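You operate a simulated robot arm through the tools that you are given. There is no shell and no other tool. Be economical: measure what you need, move in short steps, check, and stop when the job is done.

Carry out the task below with a simulated robot arm. There is one attempt and no reset: what you move stays moved.

Task
Unscrew both caps from the thread board and put them in the small tray.
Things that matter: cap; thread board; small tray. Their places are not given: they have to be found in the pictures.

It is judged by the outcome, as a careful person would: the job done as asked, and still so three seconds after it is handed in. It fails if anything else is knocked over, pushed out of place, dropped, spilled or broken. A push-on lid holds only when it is set on centred and level and pressed home; a screw cap is set on level and turned clockwise until tight.

Robot
A 7-joint arm with a two-finger parallel gripper, fixed in place. Base frame: the origin is at the foot of the arm, x ahead of it, y to its left, z up. Readings come in mm, rad, newtons and seconds.
With the tool pointing down near the work surface it reaches from about 240 to 680 mm from the base axis. Its first joint turns from -1.152 to 1.152 rad. Payload 2.4 kg.
The tool frame sits at the grasp point between the pads (the TCP): z along the fingers, y along the line on which they close. The tips reach 30 mm beyond it. The gripper opens to 94 mm. The fingers are 28 mm wide and 10 mm thick; the gripper's body (50 by 96 mm) begins 55 mm behind the TCP.
Orientation is that of the tool frame in the base frame, as a unit quaternion [x, y, z, w]. With the fingers straight down and closing along the base's y, the tool's x points along the base's -x, its y along +y and its z along -z.

Tools
- The arm moves only by the tool servo_tool. Its argument "moves" is a list of rows, each an object (a shift or turn left out is 0, a gripper value left out holds the last) with "angular": the turn, a rotation vector about the base's x, y, z in rad, a list of three; "slide": the shift along the base's x, y, z in mm, a list of three; "gripper": the closure in counts, from 0 (fully open) to 255 (shut). In form: [{"angular": [ax, ay, az], "slide": [dx, dy, dz], "gripper": gripper}, ...]. A call has 1 to 10 rows; each row is the pose to reach, as a shift and turn from the pose commanded when the call began. Each row takes 0.2 s and may step no farther than 50 mm and 0.15 rad from the row before; otherwise, or with a gripper value out of range, the whole call is refused. Where a pose cannot be reached the arm comes as near as it can. A force on the tool above 90 N (or 10 N above the force at the start of the call, whichever is more), or a blocked arm, ends the call early, and 0.2 s more pass. Each finger travels about 153 mm/s and halts on what it meets, pressing with about 37 N; the grip force reading is that of the motor and also rises with nothing between the fingers. The clock runs only during rows and for 0.2 s after the last one: add rows that repeat a pose to give the fingers time. The reply holds the time, the measured pose of the TCP, the force on the tool along the base axes, the opening and the grip force, in the units named above and with some noise.
- Cameras (640 x 400 px; columns grow to the right, rows downward): "scene" is fixed at [45, 479.3, 1441.6]; the picture's right is [-0.68, -0.73, 0.00], its down [-0.44, 0.41, -0.80] and it looks along [0.59, -0.55, -0.60] (base axes); focal length 362 px, centre (320, 200). "wrist" rides on the gripper at [-37, 0, -58] in the tool frame; the picture's right is [0.00, -1.00, 0.00], its down [0.97, 0.00, -0.24] and it looks along [0.24, 0.00, 0.97] (tool axes); focal length 218 px, centre (320, 200).
- get_image(camera): a new picture of that camera. It takes no simulated time.
- point_at(camera, pixels): for up to 12 pixels [column, row] of the newest picture of that camera ("zoom" is the newest enlarged one), the place [x, y, z] in the base frame of the surface seen there, good to about 2 mm. It takes no simulated time.
- inspect(camera, box): a new picture of the part [left, top, right, bottom] of that camera's present view, enlarged. It takes no simulated time.
- hand_in(): hands the job in; it is judged then, once.

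Work in short steps. Measure before you move; look again where a grasp or a placing could have gone wrong, and mend it. You have 80 turns and 34 pictures in all, those below and enlarged ones among them. Open the gripper and draw the arm clear of the work before you hand the job in, unless the task says otherwise; then end with one line.

The tools are called after "Call:" as name(argument=value, ...) on one line, values as JSON. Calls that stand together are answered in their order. servo_tool: Moves the arm, as the interface text tells. Its arguments: {"type":"object","properties":{"moves":{"type":"array"}},"required":["moves"]} The other tools are called the same way: get_image (camera) takes a picture; point_at (camera, pixels) gives the place of the surface under pixels of a picture; inspect (camera, box) takes an enlarged picture of a part of a camera's view; hand_in () hands the job in.

At the start:

```text
t: 0.0
tool_pos: [317.8, 210.5, 1192.5]
tool_rot: [0.0, 1.0, -0.001, 0.001]
contact_force: [-0.4, 0.3, 0.2]
opening: 94.1
grasp_force: 0.0
```

scene: 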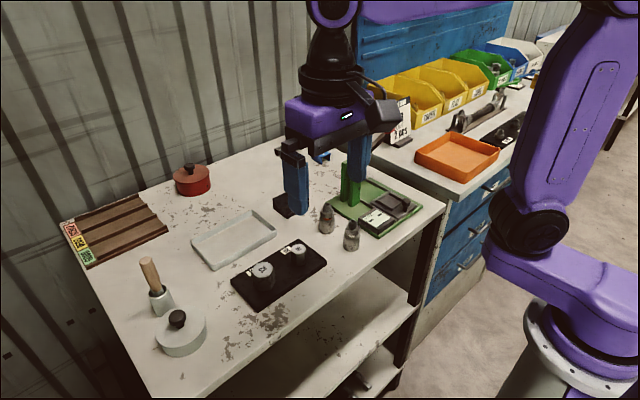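
wrist: 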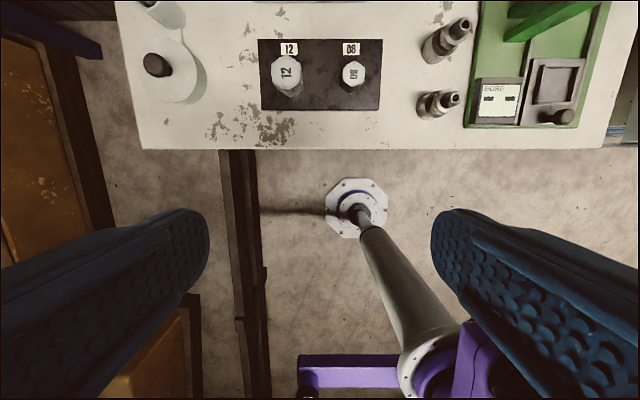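

The black thread board with two caps (12 and 08) is at about scene (278,275), with the grey tray at (233,240). I'll enlarge that area to measure.

Call:
inspect(camera="scene", box=[170, 190, 370, 315])

Call:
inspect(camera="wrist", box=[240, 20, 400, 120])

```text
3.20 times, centred on (270, 252) of scene
```

zoom: 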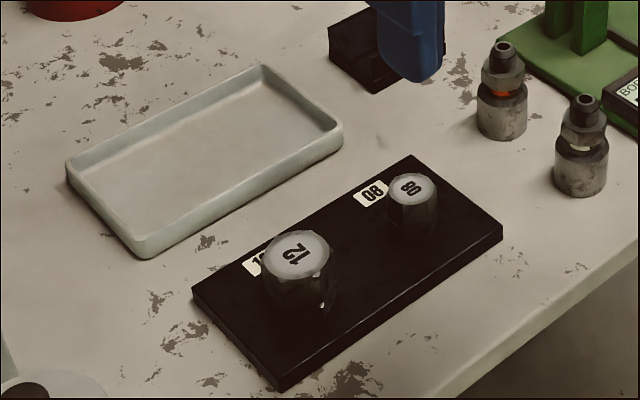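

```text
4.00 times, centred on (320, 70) of wrist
```

zoom: 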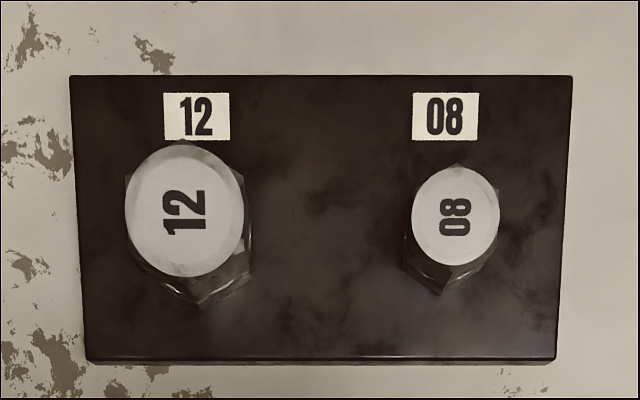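

The zooms show hex caps on the board. Using the wrist zoom I'll measure the cap tops and the board corners, and using the scene view the tray corners.

Call:
point_at(camera="zoom", pixels=[[184, 210], [130, 210], [240, 210], [184, 150], [184, 268], [456, 215], [416, 215], [496, 215], [456, 172], [456, 260], [320, 200], [90, 350]])

Call:
point_at(camera="scene", pixels=[[192, 241], [252, 211], [276, 232], [215, 269], [233, 240], [264, 268], [298, 248], [272, 297], [231, 281], [272, 245], [351, 250], [326, 235]])

```text
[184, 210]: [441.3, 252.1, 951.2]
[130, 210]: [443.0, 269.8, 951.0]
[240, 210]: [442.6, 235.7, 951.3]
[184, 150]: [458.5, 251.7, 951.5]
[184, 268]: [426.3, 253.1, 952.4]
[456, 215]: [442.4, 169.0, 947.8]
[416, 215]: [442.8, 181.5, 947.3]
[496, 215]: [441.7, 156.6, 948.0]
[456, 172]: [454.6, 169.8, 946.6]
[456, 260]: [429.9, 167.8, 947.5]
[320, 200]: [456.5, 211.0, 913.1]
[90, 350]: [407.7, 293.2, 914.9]
```

```text
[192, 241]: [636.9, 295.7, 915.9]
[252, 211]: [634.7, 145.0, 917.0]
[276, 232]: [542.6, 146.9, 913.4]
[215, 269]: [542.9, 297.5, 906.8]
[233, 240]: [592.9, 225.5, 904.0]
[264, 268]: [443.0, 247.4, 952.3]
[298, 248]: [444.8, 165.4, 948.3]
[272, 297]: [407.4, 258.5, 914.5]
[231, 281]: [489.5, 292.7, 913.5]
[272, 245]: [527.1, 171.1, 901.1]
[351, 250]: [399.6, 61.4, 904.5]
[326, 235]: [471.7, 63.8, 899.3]
```

Cap 12 is centred at (442, 252.5), top z 951, about 36 mm across. Cap 08 is centred at (442, 169), top z 948, about 26 mm across. The tray spans x 543–636 and y 146–297. I'll move above cap 12 and look straight down for the hex orientation.

Call:
servo_tool(moves=[{"slide": [25, 8.4, -28]}, {"slide": [50, 16.8, -56]}, {"slide": [75, 25.2, -84]}, {"slide": [100, 33.6, -112]}, {"slide": [124.4, 42, -140]}, {"slide": [124.4, 42, -140]}])

Call:
get_image(camera="wrist")

```text
t: 1.4
tool_pos: [442.8, 252.9, 1054.7]
tool_rot: [0.001, 1.0, 0.0, 0.0]
contact_force: [-0.4, 0.6, -0.6]
opening: 94.0
grasp_force: 0.1
```

```text
29 pictures are left
```

wrist: 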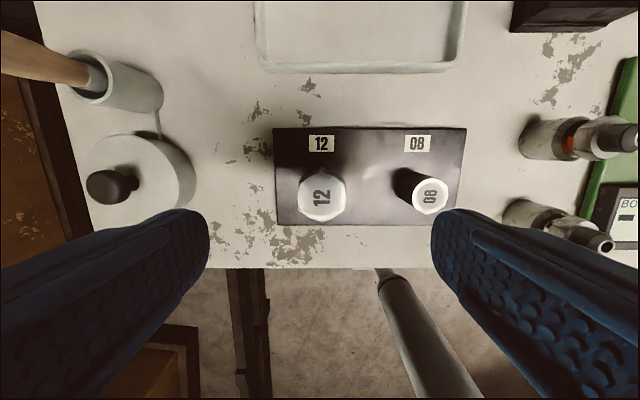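

Cap 12 is straight below at (322,197). I'll enlarge it to read the hex orientation.

Call:
inspect(camera="wrist", box=[270, 125, 470, 250])

```text
3.20 times, centred on (370, 188) of wrist
```

zoom: 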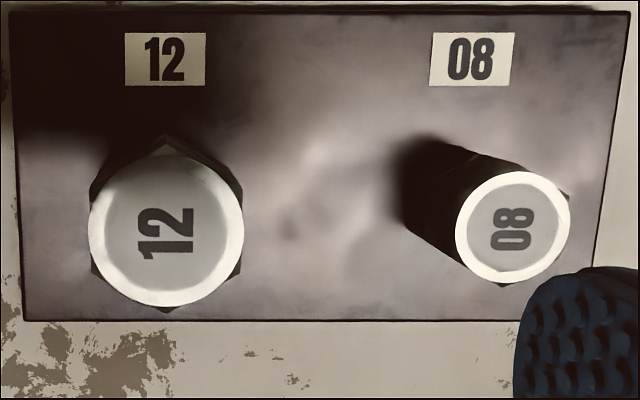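

Cap 12's hex has vertices at the picture's top and bottom, so its flats face ±y, matching the fingers. I'll check its centre precisely.

Call:
point_at(camera="zoom", pixels=[[166, 230], [95, 230], [238, 230], [166, 160], [166, 300], [91, 190], [243, 190], [165, 140], [513, 227], [460, 227], [567, 227]])

```text
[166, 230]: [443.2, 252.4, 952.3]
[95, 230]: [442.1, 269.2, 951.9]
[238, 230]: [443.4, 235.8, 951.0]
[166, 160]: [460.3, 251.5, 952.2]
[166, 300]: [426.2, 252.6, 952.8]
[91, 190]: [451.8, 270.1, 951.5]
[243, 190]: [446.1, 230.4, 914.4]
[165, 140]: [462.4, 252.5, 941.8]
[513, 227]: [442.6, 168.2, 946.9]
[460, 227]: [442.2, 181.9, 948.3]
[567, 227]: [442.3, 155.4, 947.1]
```

Centre is (443, 252.5). I'll half-close the fingers and descend to TCP z ≈ 948, which puts the tips about 4 mm above the board, then grip.

Call:
servo_tool(moves=[{"slide": [0, 0, -30], "gripper": 90}, {"slide": [0, 0, -60]}, {"slide": [0, 0, -85]}, {"slide": [0, 0, -98]}, {"slide": [0, 0, -106]}, {"slide": [0, 0, -106]}, {"slide": [0, 0, -106], "gripper": 255}, {"slide": [0, 0, -106]}, {"slide": [0, 0, -106]}])

```text
t: 3.4
tool_pos: [443.4, 251.3, 945.5]
tool_rot: [-0.001, 1.0, -0.001, -0.001]
contact_force: [-2.1, -5.9, -0.2]
opening: 39.9
grasp_force: 37.6
```

Gripped at 39.9 mm, z reads 945.5. I'll turn counter-clockwise (+z) by 0.6 rad as a test and watch the force.

Call:
servo_tool(moves=[{"angular": [0, 0, 0.1]}, {"angular": [0, 0, 0.2]}, {"angular": [0, 0, 0.3]}, {"angular": [0, 0, 0.4]}, {"angular": [0, 0, 0.5]}, {"angular": [0, 0, 0.6]}, {"angular": [0, 0, 0.6]}])

Call:
inspect(camera="wrist", box=[220, 80, 460, 230])

```text
t: 5.0
tool_pos: [442.9, 253.1, 944.6]
tool_rot: [-0.295, 0.955, -0.001, 0.0]
contact_force: [0.8, -8.6, -12.0]
opening: 41.2
grasp_force: 45.2
```

```text
2.67 times, centred on (340, 155) of wrist
```

zoom: 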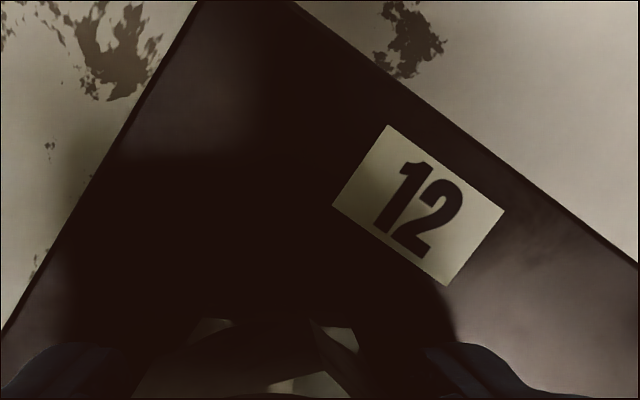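

Force z is -12 N and the opening rose slightly to 41.2. I'll check in the scene view whether the cap turned or slipped.

Call:
inspect(camera="scene", box=[220, 220, 316, 280])

Call:
inspect(camera="wrist", box=[240, 180, 400, 280])

```text
6.67 times, centred on (268, 250) of scene
```

zoom: 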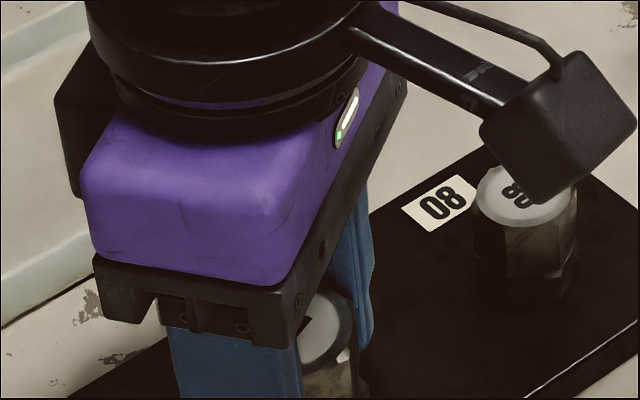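

```text
4.00 times, centred on (320, 230) of wrist
```

zoom: 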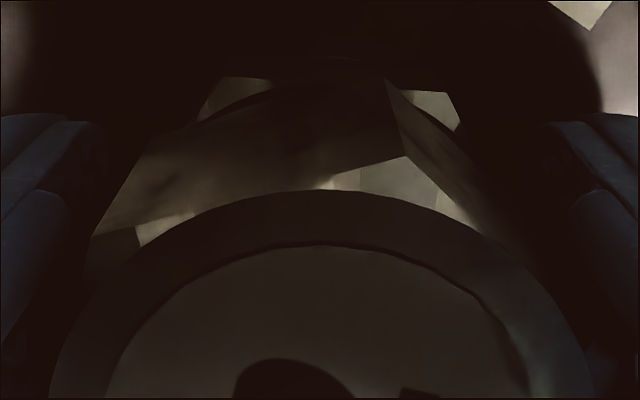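

It's unclear whether the cap followed the fingers. I'll open, rise, and look from above.

Call:
servo_tool(moves=[{"gripper": 90}, {"gripper": 90}, {"slide": [0, 0, 40]}, {"slide": [0, 0, 80]}, {"slide": [0, 0, 80]}])

Call:
inspect(camera="wrist", box=[240, 130, 400, 230])

```text
t: 6.2
tool_pos: [440.9, 251.8, 1029.0]
tool_rot: [-0.295, 0.955, 0.0, 0.0]
contact_force: [0.0, 0.1, -0.5]
opening: 60.9
grasp_force: 0.0
```

```text
4.00 times, centred on (320, 180) of wrist
```

zoom: 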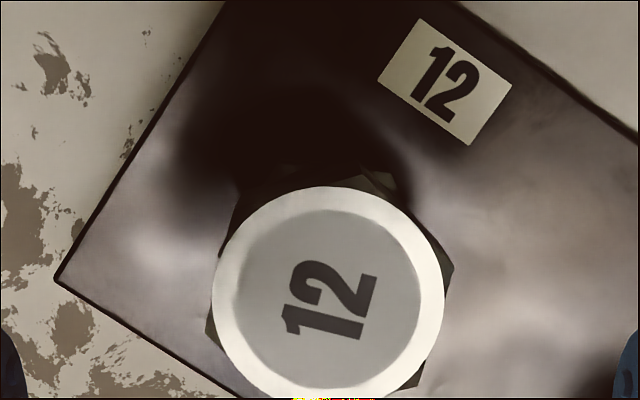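

The "12" label turned about 0.34 rad while the tool turned 0.6, so the cap was tight and slipped about 15° before it came loose. I'll re-align to the flats by turning back 0.26 rad, then descend, regrip and turn 0.9 rad.

Call:
servo_tool(moves=[{"angular": [0, 0, -0.13], "slide": [0, 0, -30]}, {"angular": [0, 0, -0.26], "slide": [0, 0, -60]}, {"angular": [0, 0, -0.26], "slide": [0, 0, -74]}, {"angular": [0, 0, -0.26], "slide": [0, 0, -80]}, {"angular": [0, 0, -0.26], "slide": [0, 0, -80]}, {"angular": [0, 0, -0.26], "slide": [0, 0, -80], "gripper": 255}, {"angular": [0, 0, -0.26], "slide": [0, 0, -80]}, {"angular": [0, 0, -0.26], "slide": [0, 0, -80]}])

Call:
servo_tool(moves=[{"angular": [0, 0, 0.1]}, {"angular": [0, 0, 0.2]}, {"angular": [0, 0, 0.3]}, {"angular": [0, 0, 0.4]}, {"angular": [0, 0, 0.5]}, {"angular": [0, 0, 0.6]}, {"angular": [0, 0, 0.7]}, {"angular": [0, 0, 0.8]}, {"angular": [0, 0, 0.9]}, {"angular": [0, 0, 0.9]}])

```text
t: 8.0
tool_pos: [442.8, 251.1, 947.2]
tool_rot: [-0.168, 0.986, 0.0, 0.0]
contact_force: [1.0, -5.9, -4.0]
opening: 40.5
grasp_force: 37.0
```

```text
t: 10.2
tool_pos: [442.6, 253.8, 948.4]
tool_rot: [-0.583, 0.813, 0.0, 0.001]
contact_force: [-9.3, -9.0, 22.9]
opening: 40.1
grasp_force: 36.9
```

The opening held at 40.1 and the cap is pushing up at +23 N, so it's turning out. I'll keep turning and rise gradually with it.

Call:
servo_tool(moves=[{"slide": [0, 0, 1], "angular": [0, 0, 0.1]}, {"slide": [0, 0, 1.2], "angular": [0, 0, 0.2]}, {"slide": [0, 0, 1.4], "angular": [0, 0, 0.3]}, {"slide": [0, 0, 1.6], "angular": [0, 0, 0.4]}, {"slide": [0, 0, 1.8], "angular": [0, 0, 0.5]}, {"slide": [0, 0, 2.0], "angular": [0, 0, 0.6]}, {"slide": [0, 0, 2.2], "angular": [0, 0, 0.7]}, {"slide": [0, 0, 2.4], "angular": [0, 0, 0.8]}, {"slide": [0, 0, 2.4], "angular": [0, 0, 0.8]}])

```text
t: 12.2
tool_pos: [439.3, 254.4, 947.2]
tool_rot: [0.853, -0.521, 0.0, 0.001]
contact_force: [-11.9, 24.2, -11.7]
opening: 40.6
grasp_force: 36.7
```

Turned to 2.04 rad with a little side load. I'll open and regrip at the same angle to relieve it, then turn another 0.5 rad.

Call:
servo_tool(moves=[{"gripper": 110}, {"gripper": 110}, {"gripper": 255}, {"gripper": 255}, {"gripper": 255}])

Call:
servo_tool(moves=[{"slide": [0, 0, 0.1], "angular": [0, 0, 0.1]}, {"slide": [0, 0, 0.2], "angular": [0, 0, 0.2]}, {"slide": [0, 0, 0.3], "angular": [0, 0, 0.3]}, {"slide": [0, 0, 0.4], "angular": [0, 0, 0.4]}, {"slide": [0, 0, 0.5], "angular": [0, 0, 0.5]}, {"slide": [0, 0, 0.5], "angular": [0, 0, 0.5]}])

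```text
t: 13.4
tool_pos: [443.6, 250.7, 948.1]
tool_rot: [0.852, -0.524, 0.001, 0.001]
contact_force: [1.2, -12.2, 5.0]
opening: 40.8
grasp_force: 37.1
```

```text
t: 14.8
tool_pos: [442.4, 251.5, 948.6]
tool_rot: [0.955, -0.295, 0.001, 0.0]
contact_force: [11.5, -14.3, 0.0]
opening: 41.2
grasp_force: 37.1
```

Still turning, now at 2.54 rad. I'll release and wind back π, which is three flats, around the cap without lifting.

Call:
servo_tool(moves=[{"gripper": 90}, {"gripper": 90}, {"angular": [0, 0, -0.15]}, {"angular": [0, 0, -0.3]}, {"angular": [0, 0, -0.45]}, {"angular": [0, 0, -0.6]}, {"angular": [0, 0, -0.75]}, {"angular": [0, 0, -0.9]}, {"angular": [0, 0, -1.05]}, {"angular": [0, 0, -1.2]}])

Call:
servo_tool(moves=[{"angular": [0, 0, -0.15]}, {"angular": [0, 0, -0.3]}, {"angular": [0, 0, -0.45]}, {"angular": [0, 0, -0.6]}, {"angular": [0, 0, -0.75]}, {"angular": [0, 0, -0.9]}, {"angular": [0, 0, -1.05]}, {"angular": [0, 0, -1.2]}, {"angular": [0, 0, -1.35]}, {"angular": [0, 0, -1.5]}])

Call:
inspect(camera="scene", box=[220, 220, 316, 280])

```text
t: 17.0
tool_pos: [441.9, 252.4, 948.4]
tool_rot: [-0.62, 0.785, 0.001, 0.0]
contact_force: [-0.1, 0.1, -0.8]
opening: 61.3
grasp_force: 0.0
```

```text
t: 19.2
tool_pos: [441.9, 252.7, 948.9]
tool_rot: [0.081, 0.997, 0.0, 0.0]
contact_force: [0.7, 0.1, -0.1]
opening: 61.0
grasp_force: 0.0
```

```text
6.67 times, centred on (268, 250) of scene
```

zoom: 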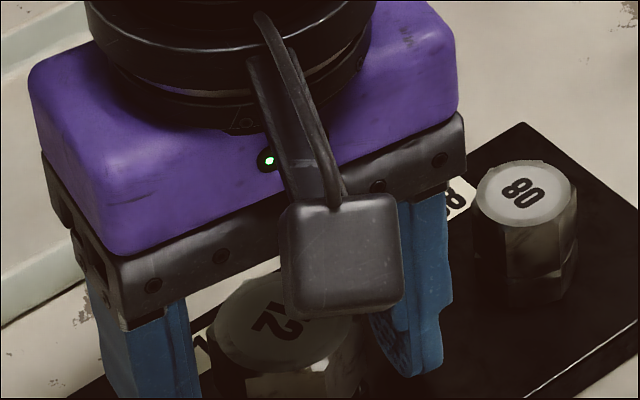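

The cap is partly hidden here. I'll lift and look straight down for its angle and height.

Call:
servo_tool(moves=[{"slide": [0, 0, 40]}, {"slide": [0, 0, 80]}, {"slide": [0, 0, 80]}])

Call:
inspect(camera="wrist", box=[240, 150, 400, 250])

Call:
point_at(camera="zoom", pixels=[[320, 220], [280, 220], [360, 220], [320, 180], [320, 260]])

```text
t: 20.0
tool_pos: [443.0, 252.3, 1028.6]
tool_rot: [0.08, 0.997, 0.0, -0.001]
contact_force: [0.6, 0.1, 0.4]
opening: 60.8
grasp_force: 0.0
```

```text
4.00 times, centred on (320, 200) of wrist
```

zoom: 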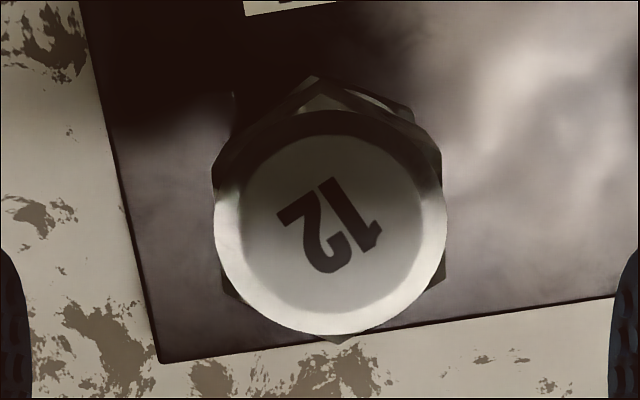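

```text
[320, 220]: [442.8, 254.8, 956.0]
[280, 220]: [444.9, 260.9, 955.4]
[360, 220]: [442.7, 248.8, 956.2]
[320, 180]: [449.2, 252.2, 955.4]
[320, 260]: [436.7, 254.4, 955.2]
```

The cap has turned about 130° and risen about 3.7 mm, and a fixed hex collar seems visible beneath it. I'll zoom the scene view to find the seam height, so the fingers hold only the cap.

Call:
inspect(camera="scene", box=[236, 232, 332, 292])

```text
6.67 times, centred on (284, 262) of scene
```

zoom: 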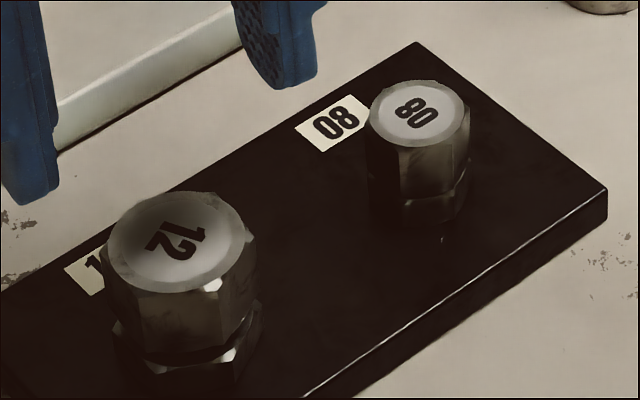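

Now clear: each cap sits on a separate fixed hex collar. I'll measure the seams on both.

Call:
point_at(camera="zoom", pixels=[[195, 340], [195, 350], [195, 362], [195, 385], [195, 310], [430, 150], [430, 190], [430, 200], [430, 212], [430, 228], [240, 320], [180, 260]])

```text
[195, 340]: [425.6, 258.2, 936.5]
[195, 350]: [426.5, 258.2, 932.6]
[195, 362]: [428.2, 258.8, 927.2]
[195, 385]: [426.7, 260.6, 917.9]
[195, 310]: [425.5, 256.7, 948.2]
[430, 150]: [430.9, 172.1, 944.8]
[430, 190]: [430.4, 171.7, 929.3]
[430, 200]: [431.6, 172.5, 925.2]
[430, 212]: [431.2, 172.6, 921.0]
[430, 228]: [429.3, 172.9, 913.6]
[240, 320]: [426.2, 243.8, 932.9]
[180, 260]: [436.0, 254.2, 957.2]
```

Cap 12 now spans z ≈ 933–956 and the collar top is at about 929. I'd been gripping both, which explains the slip. I'll zoom in tight for the cap's own hex angle before regripping higher.

Call:
inspect(camera="wrist", box=[280, 160, 376, 240])

```text
5.00 times, centred on (328, 200) of wrist
```

zoom: 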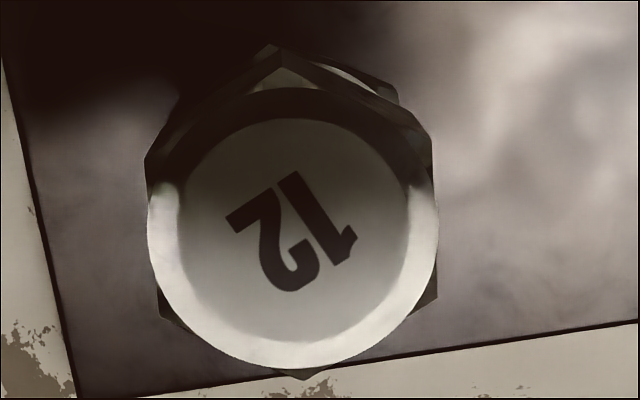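

The hex is about 4–6° CCW from the tool. I'll turn +0.09, descend to TCP z 963 (tips about 933) and grip only the cap.

Call:
servo_tool(moves=[{"angular": [0, 0, 0.09], "slide": [0, 0, -30]}, {"angular": [0, 0, 0.09], "slide": [0, 0, -56]}, {"angular": [0, 0, 0.09], "slide": [0, 0, -66]}, {"angular": [0, 0, 0.09], "slide": [0, 0, -66]}, {"angular": [0, 0, 0.09], "slide": [0, 0, -66], "gripper": 255}, {"angular": [0, 0, 0.09], "slide": [0, 0, -66]}, {"angular": [0, 0, 0.09], "slide": [0, 0, -66]}])

Call:
servo_tool(moves=[{"slide": [0, 0, 0.24], "angular": [0, 0, 0.15]}, {"slide": [0, 0, 0.5], "angular": [0, 0, 0.3]}, {"slide": [0, 0, 0.75], "angular": [0, 0, 0.45]}, {"slide": [0, 0, 1.0], "angular": [0, 0, 0.6]}, {"slide": [0, 0, 1.25], "angular": [0, 0, 0.75]}, {"slide": [0, 0, 1.5], "angular": [0, 0, 0.9]}, {"slide": [0, 0, 1.75], "angular": [0, 0, 1.05]}, {"slide": [0, 0, 2.0], "angular": [0, 0, 1.2]}, {"slide": [0, 0, 2.2], "angular": [0, 0, 1.35]}, {"slide": [0, 0, 2.4], "angular": [0, 0, 1.5]}])

```text
t: 21.6
tool_pos: [441.4, 252.0, 963.6]
tool_rot: [0.035, 0.999, 0.0, -0.001]
contact_force: [0.3, -2.3, -0.9]
opening: 35.5
grasp_force: 37.0
```

```text
t: 23.8
tool_pos: [441.8, 251.3, 965.6]
tool_rot: [-0.657, 0.754, 0.001, 0.0]
contact_force: [-4.3, -7.5, 7.8]
opening: 35.4
grasp_force: 36.9
```

Now it's properly gripped on the cap flats (35.5 mm) with low forces. I'll continue turning and rising.

Call:
servo_tool(moves=[{"slide": [0, 0, 0.4], "angular": [0, 0, 0.15]}, {"slide": [0, 0, 0.7], "angular": [0, 0, 0.3]}, {"slide": [0, 0, 0.95], "angular": [0, 0, 0.45]}, {"slide": [0, 0, 1.2], "angular": [0, 0, 0.6]}, {"slide": [0, 0, 1.45], "angular": [0, 0, 0.75]}, {"slide": [0, 0, 1.7], "angular": [0, 0, 0.9]}, {"slide": [0, 0, 1.95], "angular": [0, 0, 1.05]}, {"slide": [0, 0, 2.2], "angular": [0, 0, 1.15]}, {"slide": [0, 0, 2.2], "angular": [0, 0, 1.15]}])

```text
t: 25.8
tool_pos: [441.5, 252.5, 968.1]
tool_rot: [0.961, -0.276, 0.0, 0.0]
contact_force: [-1.4, -3.3, -2.6]
opening: 35.7
grasp_force: 36.9
```

Forces are low. I'll test with a small 1.5 mm lift to see if the thread still holds.

Call:
servo_tool(moves=[{"slide": [0, 0, 0.7]}, {"slide": [0, 0, 1.5]}, {"slide": [0, 0, 1.5]}])

```text
t: 26.6
tool_pos: [442.1, 252.1, 967.8]
tool_rot: [0.961, -0.277, 0.0, 0.001]
contact_force: [4.5, 0.0, -25.1]
opening: 35.6
grasp_force: 36.4
```

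Still threaded (-25 N). I'll undo the lift, release, wind back π and regrip.

Call:
servo_tool(moves=[{"slide": [0, 0, -1]}, {"slide": [0, 0, -1], "gripper": 90}, {"slide": [0, 0, -1]}, {"angular": [0, 0, -0.15], "slide": [0, 0, -1]}, {"angular": [0, 0, -0.3], "slide": [0, 0, -1]}, {"angular": [0, 0, -0.45], "slide": [0, 0, -1]}, {"angular": [0, 0, -0.6], "slide": [0, 0, -1]}, {"angular": [0, 0, -0.75], "slide": [0, 0, -1]}, {"angular": [0, 0, -0.9], "slide": [0, 0, -1]}, {"angular": [0, 0, -1.05], "slide": [0, 0, -1]}])

Call:
servo_tool(moves=[{"angular": [0, 0, -0.15]}, {"angular": [0, 0, -0.3]}, {"angular": [0, 0, -0.45]}, {"angular": [0, 0, -0.6]}, {"angular": [0, 0, -0.75]}, {"angular": [0, 0, -0.9]}, {"angular": [0, 0, -1.05]}, {"angular": [0, 0, -1.2]}, {"angular": [0, 0, -1.35]}, {"angular": [0, 0, -1.5]}])

Call:
servo_tool(moves=[{"angular": [0, 0, -0.15]}, {"angular": [0, 0, -0.3]}, {"angular": [0, 0, -0.45]}, {"angular": [0, 0, -0.59]}, {"angular": [0, 0, -0.59]}, {"angular": [0, 0, -0.59], "gripper": 255}, {"angular": [0, 0, -0.59]}, {"angular": [0, 0, -0.59]}])

Call:
servo_tool(moves=[{"slide": [0, 0, 0.24], "angular": [0, 0, 0.15]}, {"slide": [0, 0, 0.5], "angular": [0, 0, 0.3]}, {"slide": [0, 0, 0.75], "angular": [0, 0, 0.45]}, {"slide": [0, 0, 1.0], "angular": [0, 0, 0.6]}, {"slide": [0, 0, 1.25], "angular": [0, 0, 0.75]}, {"slide": [0, 0, 1.5], "angular": [0, 0, 0.9]}, {"slide": [0, 0, 1.75], "angular": [0, 0, 1.05]}, {"slide": [0, 0, 2.0], "angular": [0, 0, 1.2]}, {"slide": [0, 0, 2.2], "angular": [0, 0, 1.35]}, {"slide": [0, 0, 2.4], "angular": [0, 0, 1.5]}])

```text
t: 28.8
tool_pos: [442.6, 252.2, 967.7]
tool_rot: [-0.691, 0.722, 0.0, 0.0]
contact_force: [0.0, 0.6, -0.3]
opening: 61.0
grasp_force: 0.0
```

```text
t: 31.0
tool_pos: [442.9, 252.5, 967.0]
tool_rot: [-0.014, 1.0, 0.0, 0.001]
contact_force: [0.0, -0.3, 0.6]
opening: 60.8
grasp_force: 0.1
```

```text
t: 32.8
tool_pos: [443.0, 253.3, 967.8]
tool_rot: [0.276, 0.961, 0.0, 0.0]
contact_force: [-0.1, 0.9, -1.3]
opening: 35.8
grasp_force: 37.1
```

```text
t: 35.0
tool_pos: [442.2, 251.3, 970.2]
tool_rot: [-0.454, 0.891, 0.0, -0.001]
contact_force: [-5.3, 3.7, -4.5]
opening: 35.4
grasp_force: 36.7
```

Good. Total turn is about one full revolution. I'll test with a small lift.

Call:
servo_tool(moves=[{"slide": [0, 0, 0.7]}, {"slide": [0, 0, 1.5]}, {"slide": [0, 0, 1.5]}])

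```text
t: 35.8
tool_pos: [442.2, 252.4, 969.2]
tool_rot: [-0.453, 0.892, 0.0, -0.002]
contact_force: [-1.5, 1.1, -27.0]
opening: 35.5
grasp_force: 36.9
```

Still threaded, so I'll keep turning another 1.5 rad from there (1 mm of lift is already in hand).

Call:
servo_tool(moves=[{"slide": [0, 0, -1.0], "angular": [0, 0, 0.15]}, {"slide": [0, 0, -0.75], "angular": [0, 0, 0.3]}, {"slide": [0, 0, -0.5], "angular": [0, 0, 0.45]}, {"slide": [0, 0, -0.25], "angular": [0, 0, 0.6]}, {"slide": [0, 0, 0], "angular": [0, 0, 0.75]}, {"slide": [0, 0, 0.25], "angular": [0, 0, 0.9]}, {"slide": [0, 0, 0.5], "angular": [0, 0, 1.05]}, {"slide": [0, 0, 0.75], "angular": [0, 0, 1.2]}, {"slide": [0, 0, 1.0], "angular": [0, 0, 1.35]}, {"slide": [0, 0, 1.25], "angular": [0, 0, 1.5]}])

Call:
servo_tool(moves=[{"slide": [0, 0, 0.7]}, {"slide": [0, 0, 1.5]}, {"slide": [0, 0, 1.5]}])

```text
t: 38.0
tool_pos: [440.6, 251.5, 973.4]
tool_rot: [0.94, -0.342, -0.001, 0.001]
contact_force: [-15.8, 4.5, -12.6]
opening: 35.4
grasp_force: 37.1
```

```text
t: 38.8
tool_pos: [441.7, 252.4, 972.4]
tool_rot: [0.939, -0.343, -0.001, 0.001]
contact_force: [-13.9, 7.6, -27.8]
opening: 35.5
grasp_force: 37.1
```

Still held. Another wind-back and regrip cycle, taking out 2 mm of lift first.

Call:
servo_tool(moves=[{"slide": [0, 0, -2]}, {"slide": [0, 0, -2], "gripper": 90}, {"slide": [0, 0, -2]}, {"angular": [0, 0, -0.15], "slide": [0, 0, -2]}, {"angular": [0, 0, -0.3], "slide": [0, 0, -2]}, {"angular": [0, 0, -0.45], "slide": [0, 0, -2]}, {"angular": [0, 0, -0.6], "slide": [0, 0, -2]}, {"angular": [0, 0, -0.75], "slide": [0, 0, -2]}, {"angular": [0, 0, -0.9], "slide": [0, 0, -2]}, {"angular": [0, 0, -1.05], "slide": [0, 0, -2]}])

Call:
servo_tool(moves=[{"angular": [0, 0, -0.15]}, {"angular": [0, 0, -0.3]}, {"angular": [0, 0, -0.45]}, {"angular": [0, 0, -0.6]}, {"angular": [0, 0, -0.75]}, {"angular": [0, 0, -0.9]}, {"angular": [0, 0, -1.05]}, {"angular": [0, 0, -1.2]}, {"angular": [0, 0, -1.35]}, {"angular": [0, 0, -1.5]}])

Call:
inspect(camera="scene", box=[220, 230, 316, 290])

```text
t: 41.0
tool_pos: [443.0, 253.4, 972.6]
tool_rot: [-0.64, 0.769, 0.0, 0.0]
contact_force: [0.5, 1.0, 0.6]
opening: 60.8
grasp_force: 0.1
```

```text
t: 43.2
tool_pos: [443.6, 252.5, 972.7]
tool_rot: [0.057, 0.998, 0.0, 0.0]
contact_force: [0.4, -0.7, 0.1]
opening: 60.8
grasp_force: 0.0
```

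```text
6.67 times, centred on (268, 260) of scene
```

zoom: 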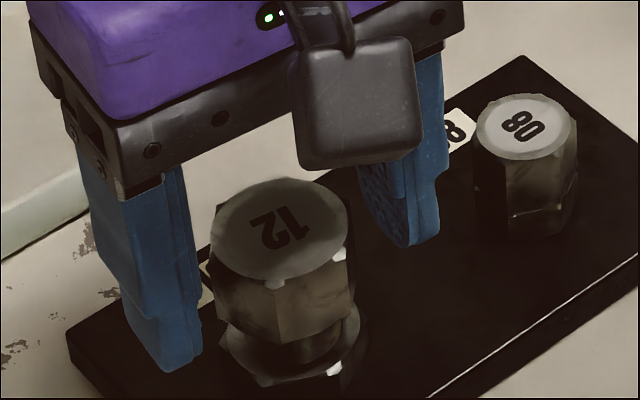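

Call:
point_at(camera="zoom", pixels=[[280, 230], [250, 220], [290, 335], [290, 352], [290, 372]])

```text
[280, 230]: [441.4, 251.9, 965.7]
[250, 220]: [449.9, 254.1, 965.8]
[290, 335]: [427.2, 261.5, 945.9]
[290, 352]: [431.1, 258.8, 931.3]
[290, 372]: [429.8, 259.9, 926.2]
```

The cap top is at z 965.7, up 14 mm with the stud visible. Now the last wind-back, regrip and continued turning.

Call:
servo_tool(moves=[{"angular": [0, 0, -0.15]}, {"angular": [0, 0, -0.3]}, {"angular": [0, 0, -0.45]}, {"angular": [0, 0, -0.59]}, {"angular": [0, 0, -0.59]}, {"angular": [0, 0, -0.59], "gripper": 255}, {"angular": [0, 0, -0.59]}, {"angular": [0, 0, -0.59]}])

Call:
servo_tool(moves=[{"slide": [0, 0, 0.24], "angular": [0, 0, 0.15]}, {"slide": [0, 0, 0.5], "angular": [0, 0, 0.3]}, {"slide": [0, 0, 0.75], "angular": [0, 0, 0.45]}, {"slide": [0, 0, 1.0], "angular": [0, 0, 0.6]}, {"slide": [0, 0, 1.25], "angular": [0, 0, 0.75]}, {"slide": [0, 0, 1.5], "angular": [0, 0, 0.9]}, {"slide": [0, 0, 1.75], "angular": [0, 0, 1.05]}, {"slide": [0, 0, 2.0], "angular": [0, 0, 1.2]}, {"slide": [0, 0, 2.25], "angular": [0, 0, 1.35]}, {"slide": [0, 0, 2.5], "angular": [0, 0, 1.5]}])

Call:
servo_tool(moves=[{"slide": [0, 0, 0.7]}, {"slide": [0, 0, 1.5]}, {"slide": [0, 0, 1.5]}])

```text
t: 45.0
tool_pos: [441.2, 252.5, 972.7]
tool_rot: [0.342, 0.94, -0.001, -0.001]
contact_force: [-4.4, -4.1, 3.9]
opening: 35.5
grasp_force: 36.9
```

```text
t: 47.2
tool_pos: [441.6, 252.6, 975.7]
tool_rot: [-0.392, 0.92, 0.001, 0.0]
contact_force: [-15.4, -7.4, 23.3]
opening: 35.8
grasp_force: 36.9
```

```text
t: 48.0
tool_pos: [440.9, 251.1, 976.0]
tool_rot: [-0.39, 0.921, -0.001, 0.0]
contact_force: [-7.0, -1.5, -9.7]
opening: 35.7
grasp_force: 36.9
```

Force changed only from +23 to -10 N. I'll keep turning 1.5 rad while rising.

Call:
servo_tool(moves=[{"slide": [0, 0, 0.0], "angular": [0, 0, 0.15]}, {"slide": [0, 0, 0.3], "angular": [0, 0, 0.3]}, {"slide": [0, 0, 0.6], "angular": [0, 0, 0.45]}, {"slide": [0, 0, 0.85], "angular": [0, 0, 0.6]}, {"slide": [0, 0, 1.1], "angular": [0, 0, 0.75]}, {"slide": [0, 0, 1.35], "angular": [0, 0, 0.9]}, {"slide": [0, 0, 1.6], "angular": [0, 0, 1.05]}, {"slide": [0, 0, 1.85], "angular": [0, 0, 1.2]}, {"slide": [0, 0, 2.1], "angular": [0, 0, 1.35]}, {"slide": [0, 0, 2.35], "angular": [0, 0, 1.5]}])

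Call:
servo_tool(moves=[{"slide": [0, 0, 0.7]}, {"slide": [0, 0, 1.5]}, {"slide": [0, 0, 1.5]}])

```text
t: 50.2
tool_pos: [441.6, 252.1, 979.3]
tool_rot: [0.913, -0.407, 0.001, 0.0]
contact_force: [0.1, -0.3, -1.1]
opening: 35.4
grasp_force: 36.8
```

```text
t: 51.0
tool_pos: [442.2, 251.7, 980.6]
tool_rot: [0.913, -0.409, 0.0, 0.0]
contact_force: [0.3, -0.5, -1.7]
opening: 35.5
grasp_force: 36.7
```

The cap is free (force about 1 N). I'll lift it and carry it over the tray's left half.

Call:
servo_tool(moves=[{"slide": [0, 0, 20]}, {"slide": [0, 0, 40]}, {"slide": [35, 0, 50]}, {"slide": [75, 0, 50]}, {"slide": [115, 0, 50]}, {"slide": [147, 2, 45]}, {"slide": [147, 2, 10]}, {"slide": [147, 2, -20]}, {"slide": [147, 2, -20]}])

Call:
inspect(camera="scene", box=[170, 190, 330, 290])

```text
t: 53.0
tool_pos: [589.0, 257.0, 961.9]
tool_rot: [0.913, -0.408, 0.0, 0.0]
contact_force: [0.8, 0.7, -0.5]
opening: 35.6
grasp_force: 37.2
```

```text
4.00 times, centred on (250, 240) of scene
```

zoom: 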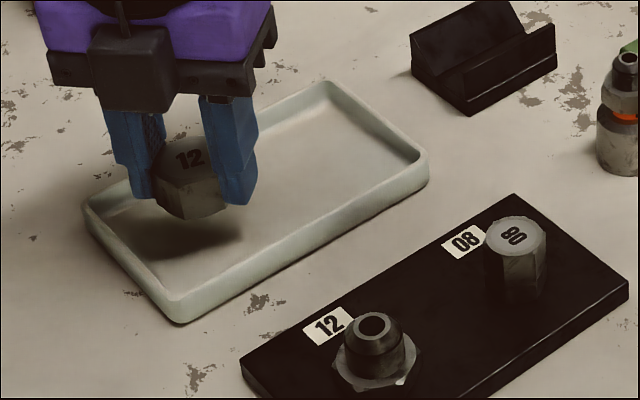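

The cap is held over the tray. I'll lower it until light contact.

Call:
servo_tool(moves=[{"slide": [0, 0, -12]}, {"slide": [0, 0, -20]}, {"slide": [0, 0, -24]}, {"slide": [0, 0, -24]}])

Call:
servo_tool(moves=[{"slide": [0, 0, -1]}, {"slide": [0, 0, -2]}, {"slide": [0, 0, -2]}])

```text
t: 54.0
tool_pos: [589.0, 254.9, 935.0]
tool_rot: [0.913, -0.408, 0.0, 0.0]
contact_force: [-0.5, -0.4, -0.4]
opening: 35.5
grasp_force: 37.2
```

```text
t: 54.8
tool_pos: [590.8, 255.5, 934.9]
tool_rot: [0.913, -0.409, 0.0, 0.0]
contact_force: [0.4, 0.1, 0.9]
opening: 35.4
grasp_force: 36.7
```

No contact yet; I'll go down slightly more.

Call:
servo_tool(moves=[{"slide": [0, 0, -1]}, {"slide": [0, 0, -1.5]}, {"slide": [0, 0, -1.5]}])

```text
t: 55.6
tool_pos: [591.1, 255.7, 934.1]
tool_rot: [0.913, -0.408, 0.002, -0.002]
contact_force: [-1.3, -0.7, 19.0]
opening: 35.4
grasp_force: 37.2
```

Contact at 19 N. Release and rise.

Call:
servo_tool(moves=[{"gripper": 118}, {"gripper": 118}, {"gripper": 118}, {"slide": [0, 0, 30]}, {"slide": [0, 0, 70]}, {"slide": [0, 0, 100]}, {"slide": [0, 0, 100], "angular": [0, 0, -0.15]}, {"slide": [0, 0, 100], "angular": [0, 0, -0.3]}, {"slide": [0, 0, 100], "angular": [0, 0, -0.45]}, {"slide": [0, 0, 100], "angular": [0, 0, -0.6]}])

Call:
servo_tool(moves=[{"slide": [-25, -14, 0], "angular": [0, 0, -0.15]}, {"slide": [-50, -28, 0], "angular": [0, 0, -0.3]}, {"slide": [-75, -42, 0], "angular": [0, 0, -0.45]}, {"slide": [-100, -56, 0], "angular": [0, 0, -0.6]}, {"slide": [-125, -70, 0], "angular": [0, 0, -0.75]}, {"slide": [-148, -86, 0], "angular": [0, 0, -0.9]}, {"slide": [-148, -86, 0], "angular": [0, 0, -1.05]}, {"slide": [-148, -86, 0], "angular": [0, 0, -1.2]}, {"slide": [-148, -86, 0], "angular": [0, 0, -1.35]}, {"slide": [-148, -86, 0], "angular": [0, 0, -1.5]}])

Call:
servo_tool(moves=[{"angular": [0, 0, -0.1]}, {"angular": [0, 0, -0.2]}, {"angular": [0, 0, -0.2]}])

Call:
inspect(camera="wrist", box=[240, 130, 400, 230])

Call:
inspect(camera="scene", box=[170, 190, 330, 290])

```text
t: 57.8
tool_pos: [590.1, 253.4, 1033.2]
tool_rot: [0.75, -0.662, 0.0, 0.0]
contact_force: [0.3, 0.2, -0.5]
opening: 50.5
grasp_force: 0.0
```

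```text
t: 60.0
tool_pos: [441.3, 168.9, 1032.9]
tool_rot: [-0.098, 0.995, 0.0, 0.0]
contact_force: [-0.2, 0.4, -0.6]
opening: 50.3
grasp_force: 0.1
```

```text
t: 60.8
tool_pos: [441.2, 168.1, 1033.1]
tool_rot: [0.001, 1.0, -0.001, 0.0]
contact_force: [-0.2, -0.4, -0.4]
opening: 50.4
grasp_force: 0.1
```

```text
4.00 times, centred on (320, 180) of wrist
```

zoom: 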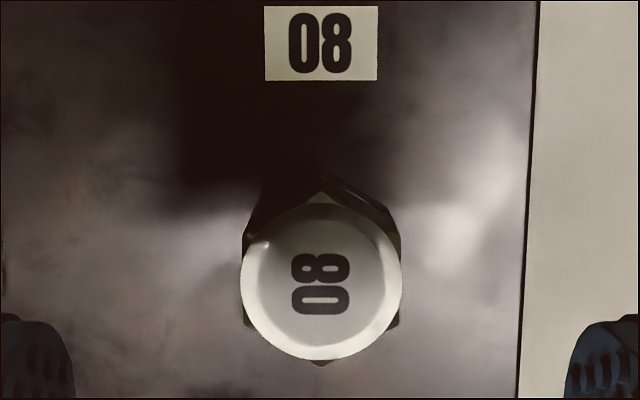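

```text
4.00 times, centred on (250, 240) of scene
```

zoom: 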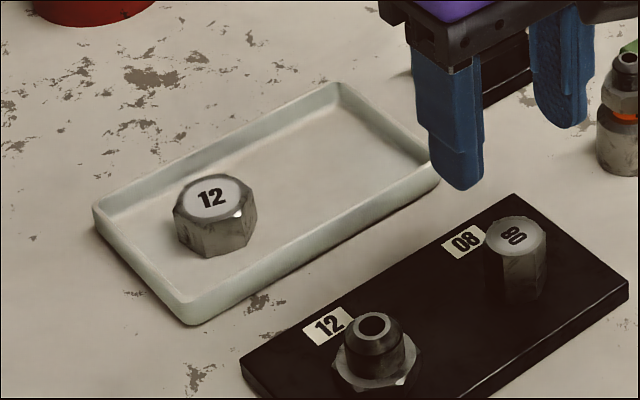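

Cap 12 rests upright in the tray. Cap 08's hex is aligned with the tool, so I'll turn back one flat (-1.047), which keeps alignment and adds range, then descend to TCP z 961 (tips above the 928 seam) and grip.

Call:
servo_tool(moves=[{"angular": [0, 0, -0.15], "slide": [0.5, 0, -15]}, {"angular": [0, 0, -0.3], "slide": [0.5, 0, -30]}, {"angular": [0, 0, -0.45], "slide": [0.5, 0, -40]}, {"angular": [0, 0, -0.6], "slide": [0.5, 0, -50]}, {"angular": [0, 0, -0.75], "slide": [0.5, 0, -55]}, {"angular": [0, 0, -0.9], "slide": [0.5, 0, -60]}, {"angular": [0, 0, -1.047], "slide": [0.5, 0, -66]}, {"angular": [0, 0, -1.047], "slide": [0.5, 0, -72]}, {"angular": [0, 0, -1.047], "slide": [0.5, 0, -72]}])

Call:
servo_tool(moves=[{"gripper": 255}, {"gripper": 255}, {"gripper": 255}])

```text
t: 62.8
tool_pos: [440.0, 169.6, 961.0]
tool_rot: [0.5, 0.866, 0.0, 0.0]
contact_force: [0.7, 0.2, 0.0]
opening: 50.4
grasp_force: 0.1
```

```text
t: 63.6
tool_pos: [441.7, 170.0, 961.1]
tool_rot: [0.5, 0.866, 0.001, 0.0]
contact_force: [5.3, 1.4, -5.7]
opening: 26.4
grasp_force: 36.5
```

Gripped on the flats at 26.4 mm. Now turn 1.5 rad CCW, rising about 1.2 mm/rad.

Call:
servo_tool(moves=[{"slide": [0, 0, 0.1], "angular": [0, 0, 0.15]}, {"slide": [0, 0, 0.3], "angular": [0, 0, 0.3]}, {"slide": [0, 0, 0.45], "angular": [0, 0, 0.45]}, {"slide": [0, 0, 0.6], "angular": [0, 0, 0.6]}, {"slide": [0, 0, 0.8], "angular": [0, 0, 0.75]}, {"slide": [0, 0, 1.0], "angular": [0, 0, 0.9]}, {"slide": [0, 0, 1.2], "angular": [0, 0, 1.05]}, {"slide": [0, 0, 1.4], "angular": [0, 0, 1.2]}, {"slide": [0, 0, 1.6], "angular": [0, 0, 1.35]}, {"slide": [0, 0, 1.8], "angular": [0, 0, 1.5]}])

```text
t: 65.8
tool_pos: [440.9, 167.9, 963.2]
tool_rot: [-0.226, 0.974, -0.001, -0.002]
contact_force: [-16.5, -14.3, 22.0]
opening: 26.4
grasp_force: 37.2
```

+22 N upward means the cap is rising a bit faster; I'll rise more on the next 1.5 rad.

Call:
servo_tool(moves=[{"slide": [0, 0, 0.7], "angular": [0, 0, 0.15]}, {"slide": [0, 0, 1.1], "angular": [0, 0, 0.3]}, {"slide": [0, 0, 1.35], "angular": [0, 0, 0.45]}, {"slide": [0, 0, 1.6], "angular": [0, 0, 0.6]}, {"slide": [0, 0, 1.85], "angular": [0, 0, 0.75]}, {"slide": [0, 0, 2.1], "angular": [0, 0, 0.9]}, {"slide": [0, 0, 2.35], "angular": [0, 0, 1.05]}, {"slide": [0, 0, 2.6], "angular": [0, 0, 1.2]}, {"slide": [0, 0, 2.85], "angular": [0, 0, 1.35]}, {"slide": [0, 0, 3.1], "angular": [0, 0, 1.5]}])

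```text
t: 68.0
tool_pos: [442.6, 167.1, 966.7]
tool_rot: [0.829, -0.559, -0.001, 0.0]
contact_force: [3.3, -18.9, -15.5]
opening: 26.4
grasp_force: 36.7
```

Going well at 1.95 rad. I'll turn 0.6 more, release and begin winding back.

Call:
servo_tool(moves=[{"slide": [0, 0, 0.0], "angular": [0, 0, 0.15]}, {"slide": [0, 0, 0.1], "angular": [0, 0, 0.3]}, {"slide": [0, 0, 0.3], "angular": [0, 0, 0.45]}, {"slide": [0, 0, 0.5], "angular": [0, 0, 0.6]}, {"slide": [0, 0, 0.5], "angular": [0, 0, 0.6]}])

Call:
servo_tool(moves=[{"gripper": 118}, {"gripper": 118}, {"angular": [0, 0, -0.15]}, {"angular": [0, 0, -0.3]}, {"angular": [0, 0, -0.45]}, {"angular": [0, 0, -0.6]}, {"angular": [0, 0, -0.75]}, {"angular": [0, 0, -0.9]}, {"angular": [0, 0, -1.05]}, {"angular": [0, 0, -1.2]}])

Call:
servo_tool(moves=[{"angular": [0, 0, -0.15]}, {"angular": [0, 0, -0.3]}, {"angular": [0, 0, -0.45]}, {"angular": [0, 0, -0.6]}, {"angular": [0, 0, -0.75]}, {"angular": [0, 0, -0.9]}, {"angular": [0, 0, -1.05]}, {"angular": [0, 0, -1.2]}, {"angular": [0, 0, -1.35]}, {"angular": [0, 0, -1.5]}])

Call:
servo_tool(moves=[{"angular": [0, 0, -0.15]}, {"angular": [0, 0, -0.3]}, {"angular": [0, 0, -0.442]}, {"angular": [0, 0, -0.442]}])

Call:
inspect(camera="scene", box=[236, 212, 332, 272])

```text
t: 69.2
tool_pos: [443.3, 167.7, 967.3]
tool_rot: [0.957, -0.289, 0.0, -0.001]
contact_force: [3.1, -18.5, 1.2]
opening: 26.3
grasp_force: 37.0
```

```text
t: 71.4
tool_pos: [443.2, 166.6, 965.1]
tool_rot: [-0.626, 0.78, 0.0, 0.0]
contact_force: [0.2, 0.3, 1.1]
opening: 50.5
grasp_force: 0.1
```

```text
t: 73.6
tool_pos: [440.8, 169.1, 965.5]
tool_rot: [0.075, 0.997, 0.0, 0.0]
contact_force: [0.3, 0.3, -0.6]
opening: 50.5
grasp_force: 0.1
```

```text
t: 74.6
tool_pos: [441.4, 167.1, 967.3]
tool_rot: [0.291, 0.957, 0.0, 0.0]
contact_force: [-0.7, 0.8, -0.5]
opening: 50.6
grasp_force: 0.0
```

```text
6.67 times, centred on (284, 242) of scene
```

zoom: 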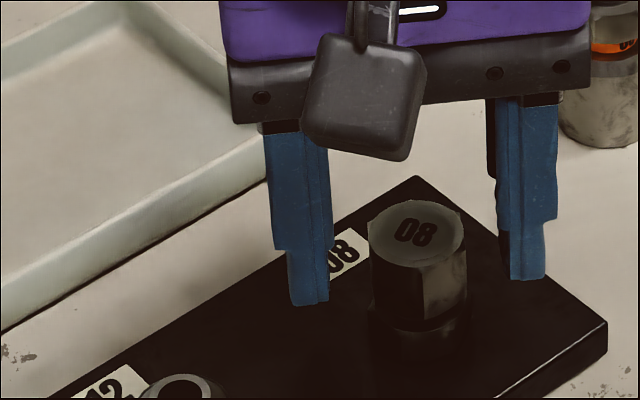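

Measuring how far cap 08 has risen.

Call:
point_at(camera="zoom", pixels=[[418, 240], [400, 225], [400, 318], [400, 330]])

```text
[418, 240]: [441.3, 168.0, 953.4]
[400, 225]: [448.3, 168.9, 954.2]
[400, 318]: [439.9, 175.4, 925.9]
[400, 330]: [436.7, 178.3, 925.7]
```

Up about 6 mm in 3.6 rad. I'll regrip at this height and turn 1.5 + 1.5 rad at about 1.65 mm/rad.

Call:
servo_tool(moves=[{"gripper": 255}, {"gripper": 255}, {"gripper": 255}])

Call:
servo_tool(moves=[{"slide": [0, 0, 0.24], "angular": [0, 0, 0.15]}, {"slide": [0, 0, 0.5], "angular": [0, 0, 0.3]}, {"slide": [0, 0, 0.75], "angular": [0, 0, 0.45]}, {"slide": [0, 0, 1.0], "angular": [0, 0, 0.6]}, {"slide": [0, 0, 1.25], "angular": [0, 0, 0.75]}, {"slide": [0, 0, 1.5], "angular": [0, 0, 0.9]}, {"slide": [0, 0, 1.75], "angular": [0, 0, 1.05]}, {"slide": [0, 0, 2.0], "angular": [0, 0, 1.2]}, {"slide": [0, 0, 2.25], "angular": [0, 0, 1.35]}, {"slide": [0, 0, 2.5], "angular": [0, 0, 1.5]}])

Call:
servo_tool(moves=[{"slide": [0, 0, 0.24], "angular": [0, 0, 0.15]}, {"slide": [0, 0, 0.5], "angular": [0, 0, 0.3]}, {"slide": [0, 0, 0.75], "angular": [0, 0, 0.45]}, {"slide": [0, 0, 1.0], "angular": [0, 0, 0.6]}, {"slide": [0, 0, 1.25], "angular": [0, 0, 0.75]}, {"slide": [0, 0, 1.5], "angular": [0, 0, 0.9]}, {"slide": [0, 0, 1.75], "angular": [0, 0, 1.05]}, {"slide": [0, 0, 2.0], "angular": [0, 0, 1.2]}, {"slide": [0, 0, 2.25], "angular": [0, 0, 1.35]}, {"slide": [0, 0, 2.5], "angular": [0, 0, 1.5]}])

```text
t: 75.4
tool_pos: [442.3, 167.5, 966.2]
tool_rot: [0.29, 0.957, -0.001, -0.001]
contact_force: [-4.4, -5.6, 3.4]
opening: 26.1
grasp_force: 36.5
```

```text
t: 77.6
tool_pos: [442.3, 168.7, 968.1]
tool_rot: [-0.441, 0.898, -0.001, -0.001]
contact_force: [5.3, -4.8, -16.7]
opening: 26.5
grasp_force: 37.2
```

```text
t: 79.8
tool_pos: [441.7, 167.9, 971.0]
tool_rot: [0.934, -0.356, 0.0, -0.001]
contact_force: [6.4, -4.7, -20.0]
opening: 26.0
grasp_force: 37.0
```

Still threaded at 6.6 rad. Another release, wind-back and regrip.

Call:
servo_tool(moves=[{"slide": [0, 0, -0.7], "gripper": 118}, {"slide": [0, 0, -0.7]}, {"slide": [0, 0, -0.7], "angular": [0, 0, -0.15]}, {"slide": [0, 0, -0.7], "angular": [0, 0, -0.3]}, {"slide": [0, 0, -0.7], "angular": [0, 0, -0.45]}, {"slide": [0, 0, -0.7], "angular": [0, 0, -0.6]}, {"slide": [0, 0, -0.7], "angular": [0, 0, -0.75]}, {"slide": [0, 0, -0.7], "angular": [0, 0, -0.9]}, {"slide": [0, 0, -0.7], "angular": [0, 0, -1.05]}, {"slide": [0, 0, -0.7], "angular": [0, 0, -1.2]}])

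Call:
servo_tool(moves=[{"angular": [0, 0, -0.15]}, {"angular": [0, 0, -0.3]}, {"angular": [0, 0, -0.45]}, {"angular": [0, 0, -0.6]}, {"angular": [0, 0, -0.75]}, {"angular": [0, 0, -0.9]}, {"angular": [0, 0, -1.05]}, {"angular": [0, 0, -1.2]}, {"angular": [0, 0, -1.35]}, {"angular": [0, 0, -1.5]}])

Call:
servo_tool(moves=[{"angular": [0, 0, -0.15]}, {"angular": [0, 0, -0.3]}, {"angular": [0, 0, -0.442]}, {"angular": [0, 0, -0.442]}, {"angular": [0, 0, -0.442], "gripper": 255}, {"angular": [0, 0, -0.442]}, {"angular": [0, 0, -0.442]}])

Call:
servo_tool(moves=[{"slide": [0, 0, 0.24], "angular": [0, 0, 0.15]}, {"slide": [0, 0, 0.5], "angular": [0, 0, 0.3]}, {"slide": [0, 0, 0.75], "angular": [0, 0, 0.45]}, {"slide": [0, 0, 1.0], "angular": [0, 0, 0.6]}, {"slide": [0, 0, 1.25], "angular": [0, 0, 0.75]}, {"slide": [0, 0, 1.5], "angular": [0, 0, 0.9]}, {"slide": [0, 0, 1.75], "angular": [0, 0, 1.05]}, {"slide": [0, 0, 2.0], "angular": [0, 0, 1.2]}, {"slide": [0, 0, 2.25], "angular": [0, 0, 1.35]}, {"slide": [0, 0, 2.5], "angular": [0, 0, 1.5]}])

```text
t: 82.0
tool_pos: [440.8, 168.6, 970.2]
tool_rot: [-0.568, 0.823, 0.0, 0.0]
contact_force: [-0.4, 0.8, 0.9]
opening: 50.6
grasp_force: 0.1
```

```text
t: 84.2
tool_pos: [442.6, 168.9, 969.7]
tool_rot: [0.146, 0.989, 0.0, 0.0]
contact_force: [0.3, 0.0, 0.4]
opening: 50.3
grasp_force: 0.1
```

```text
t: 85.8
tool_pos: [442.0, 168.3, 971.3]
tool_rot: [0.358, 0.934, 0.0, 0.0]
contact_force: [-1.6, -2.5, 0.6]
opening: 26.1
grasp_force: 37.4
```

```text
t: 88.0
tool_pos: [442.2, 169.4, 973.0]
tool_rot: [-0.376, 0.927, 0.0, 0.0]
contact_force: [2.8, -2.9, -23.4]
opening: 25.9
grasp_force: 36.9
```

Total is about 8.1 rad and it's still held at -23 N. I'll turn 1.5 rad more with a slightly smaller rise.

Call:
servo_tool(moves=[{"slide": [0, 0, -0.5], "angular": [0, 0, 0.15]}, {"slide": [0, 0, -0.2], "angular": [0, 0, 0.3]}, {"slide": [0, 0, 0.1], "angular": [0, 0, 0.45]}, {"slide": [0, 0, 0.4], "angular": [0, 0, 0.6]}, {"slide": [0, 0, 0.6], "angular": [0, 0, 0.75]}, {"slide": [0, 0, 0.8], "angular": [0, 0, 0.9]}, {"slide": [0, 0, 1.0], "angular": [0, 0, 1.05]}, {"slide": [0, 0, 1.3], "angular": [0, 0, 1.2]}, {"slide": [0, 0, 1.6], "angular": [0, 0, 1.35]}, {"slide": [0, 0, 1.9], "angular": [0, 0, 1.5]}])

Call:
servo_tool(moves=[{"slide": [0, 0, 0.7], "angular": [0, 0, 0.15]}, {"slide": [0, 0, 1.2], "angular": [0, 0, 0.2]}, {"slide": [0, 0, 1.2], "angular": [0, 0, 0.2]}])

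```text
t: 90.2
tool_pos: [442.6, 168.1, 974.8]
tool_rot: [0.907, -0.421, 0.001, 0.0]
contact_force: [2.6, -7.5, -3.4]
opening: 26.5
grasp_force: 37.3
```

```text
t: 91.0
tool_pos: [440.8, 169.0, 976.2]
tool_rot: [0.944, -0.329, 0.0, 0.0]
contact_force: [0.8, -0.2, -0.8]
opening: 26.2
grasp_force: 36.7
```

Force fell to about 0 after the lift, so it's likely free. I'll test with 3 mm more.

Call:
servo_tool(moves=[{"slide": [0, 0, 1]}, {"slide": [0, 0, 2]}, {"slide": [0, 0, 3]}, {"slide": [0, 0, 3]}])

```text
t: 92.0
tool_pos: [441.2, 166.9, 980.6]
tool_rot: [0.944, -0.33, 0.0, 0.0]
contact_force: [0.2, 0.5, -0.7]
opening: 26.4
grasp_force: 36.7
```

Free. I'll lift and carry it to the tray's right half, around (590, 190).

Call:
servo_tool(moves=[{"slide": [0, 0, 25]}, {"slide": [0, 0, 45]}, {"slide": [35, 5, 50]}, {"slide": [75, 12, 50]}, {"slide": [115, 18, 50]}, {"slide": [148, 22, 45]}, {"slide": [148, 22, 10]}, {"slide": [148, 22, -25]}, {"slide": [148, 22, -38]}, {"slide": [148, 22, -38]}])

Call:
inspect(camera="scene", box=[170, 190, 330, 290])

```text
t: 94.2
tool_pos: [589.1, 188.4, 941.5]
tool_rot: [0.944, -0.33, 0.0, 0.0]
contact_force: [-0.7, 0.3, -0.3]
opening: 26.0
grasp_force: 37.2
```

```text
4.00 times, centred on (250, 240) of scene
```

zoom: 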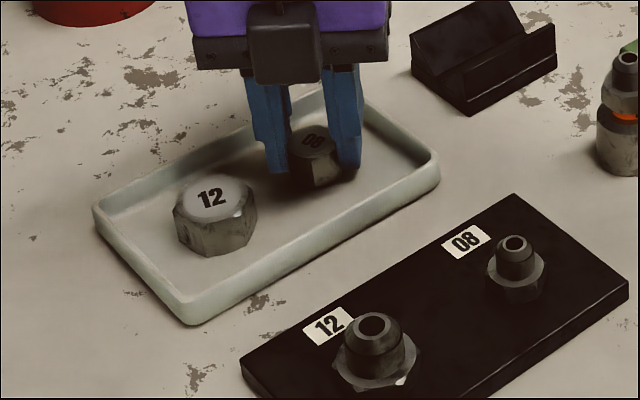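

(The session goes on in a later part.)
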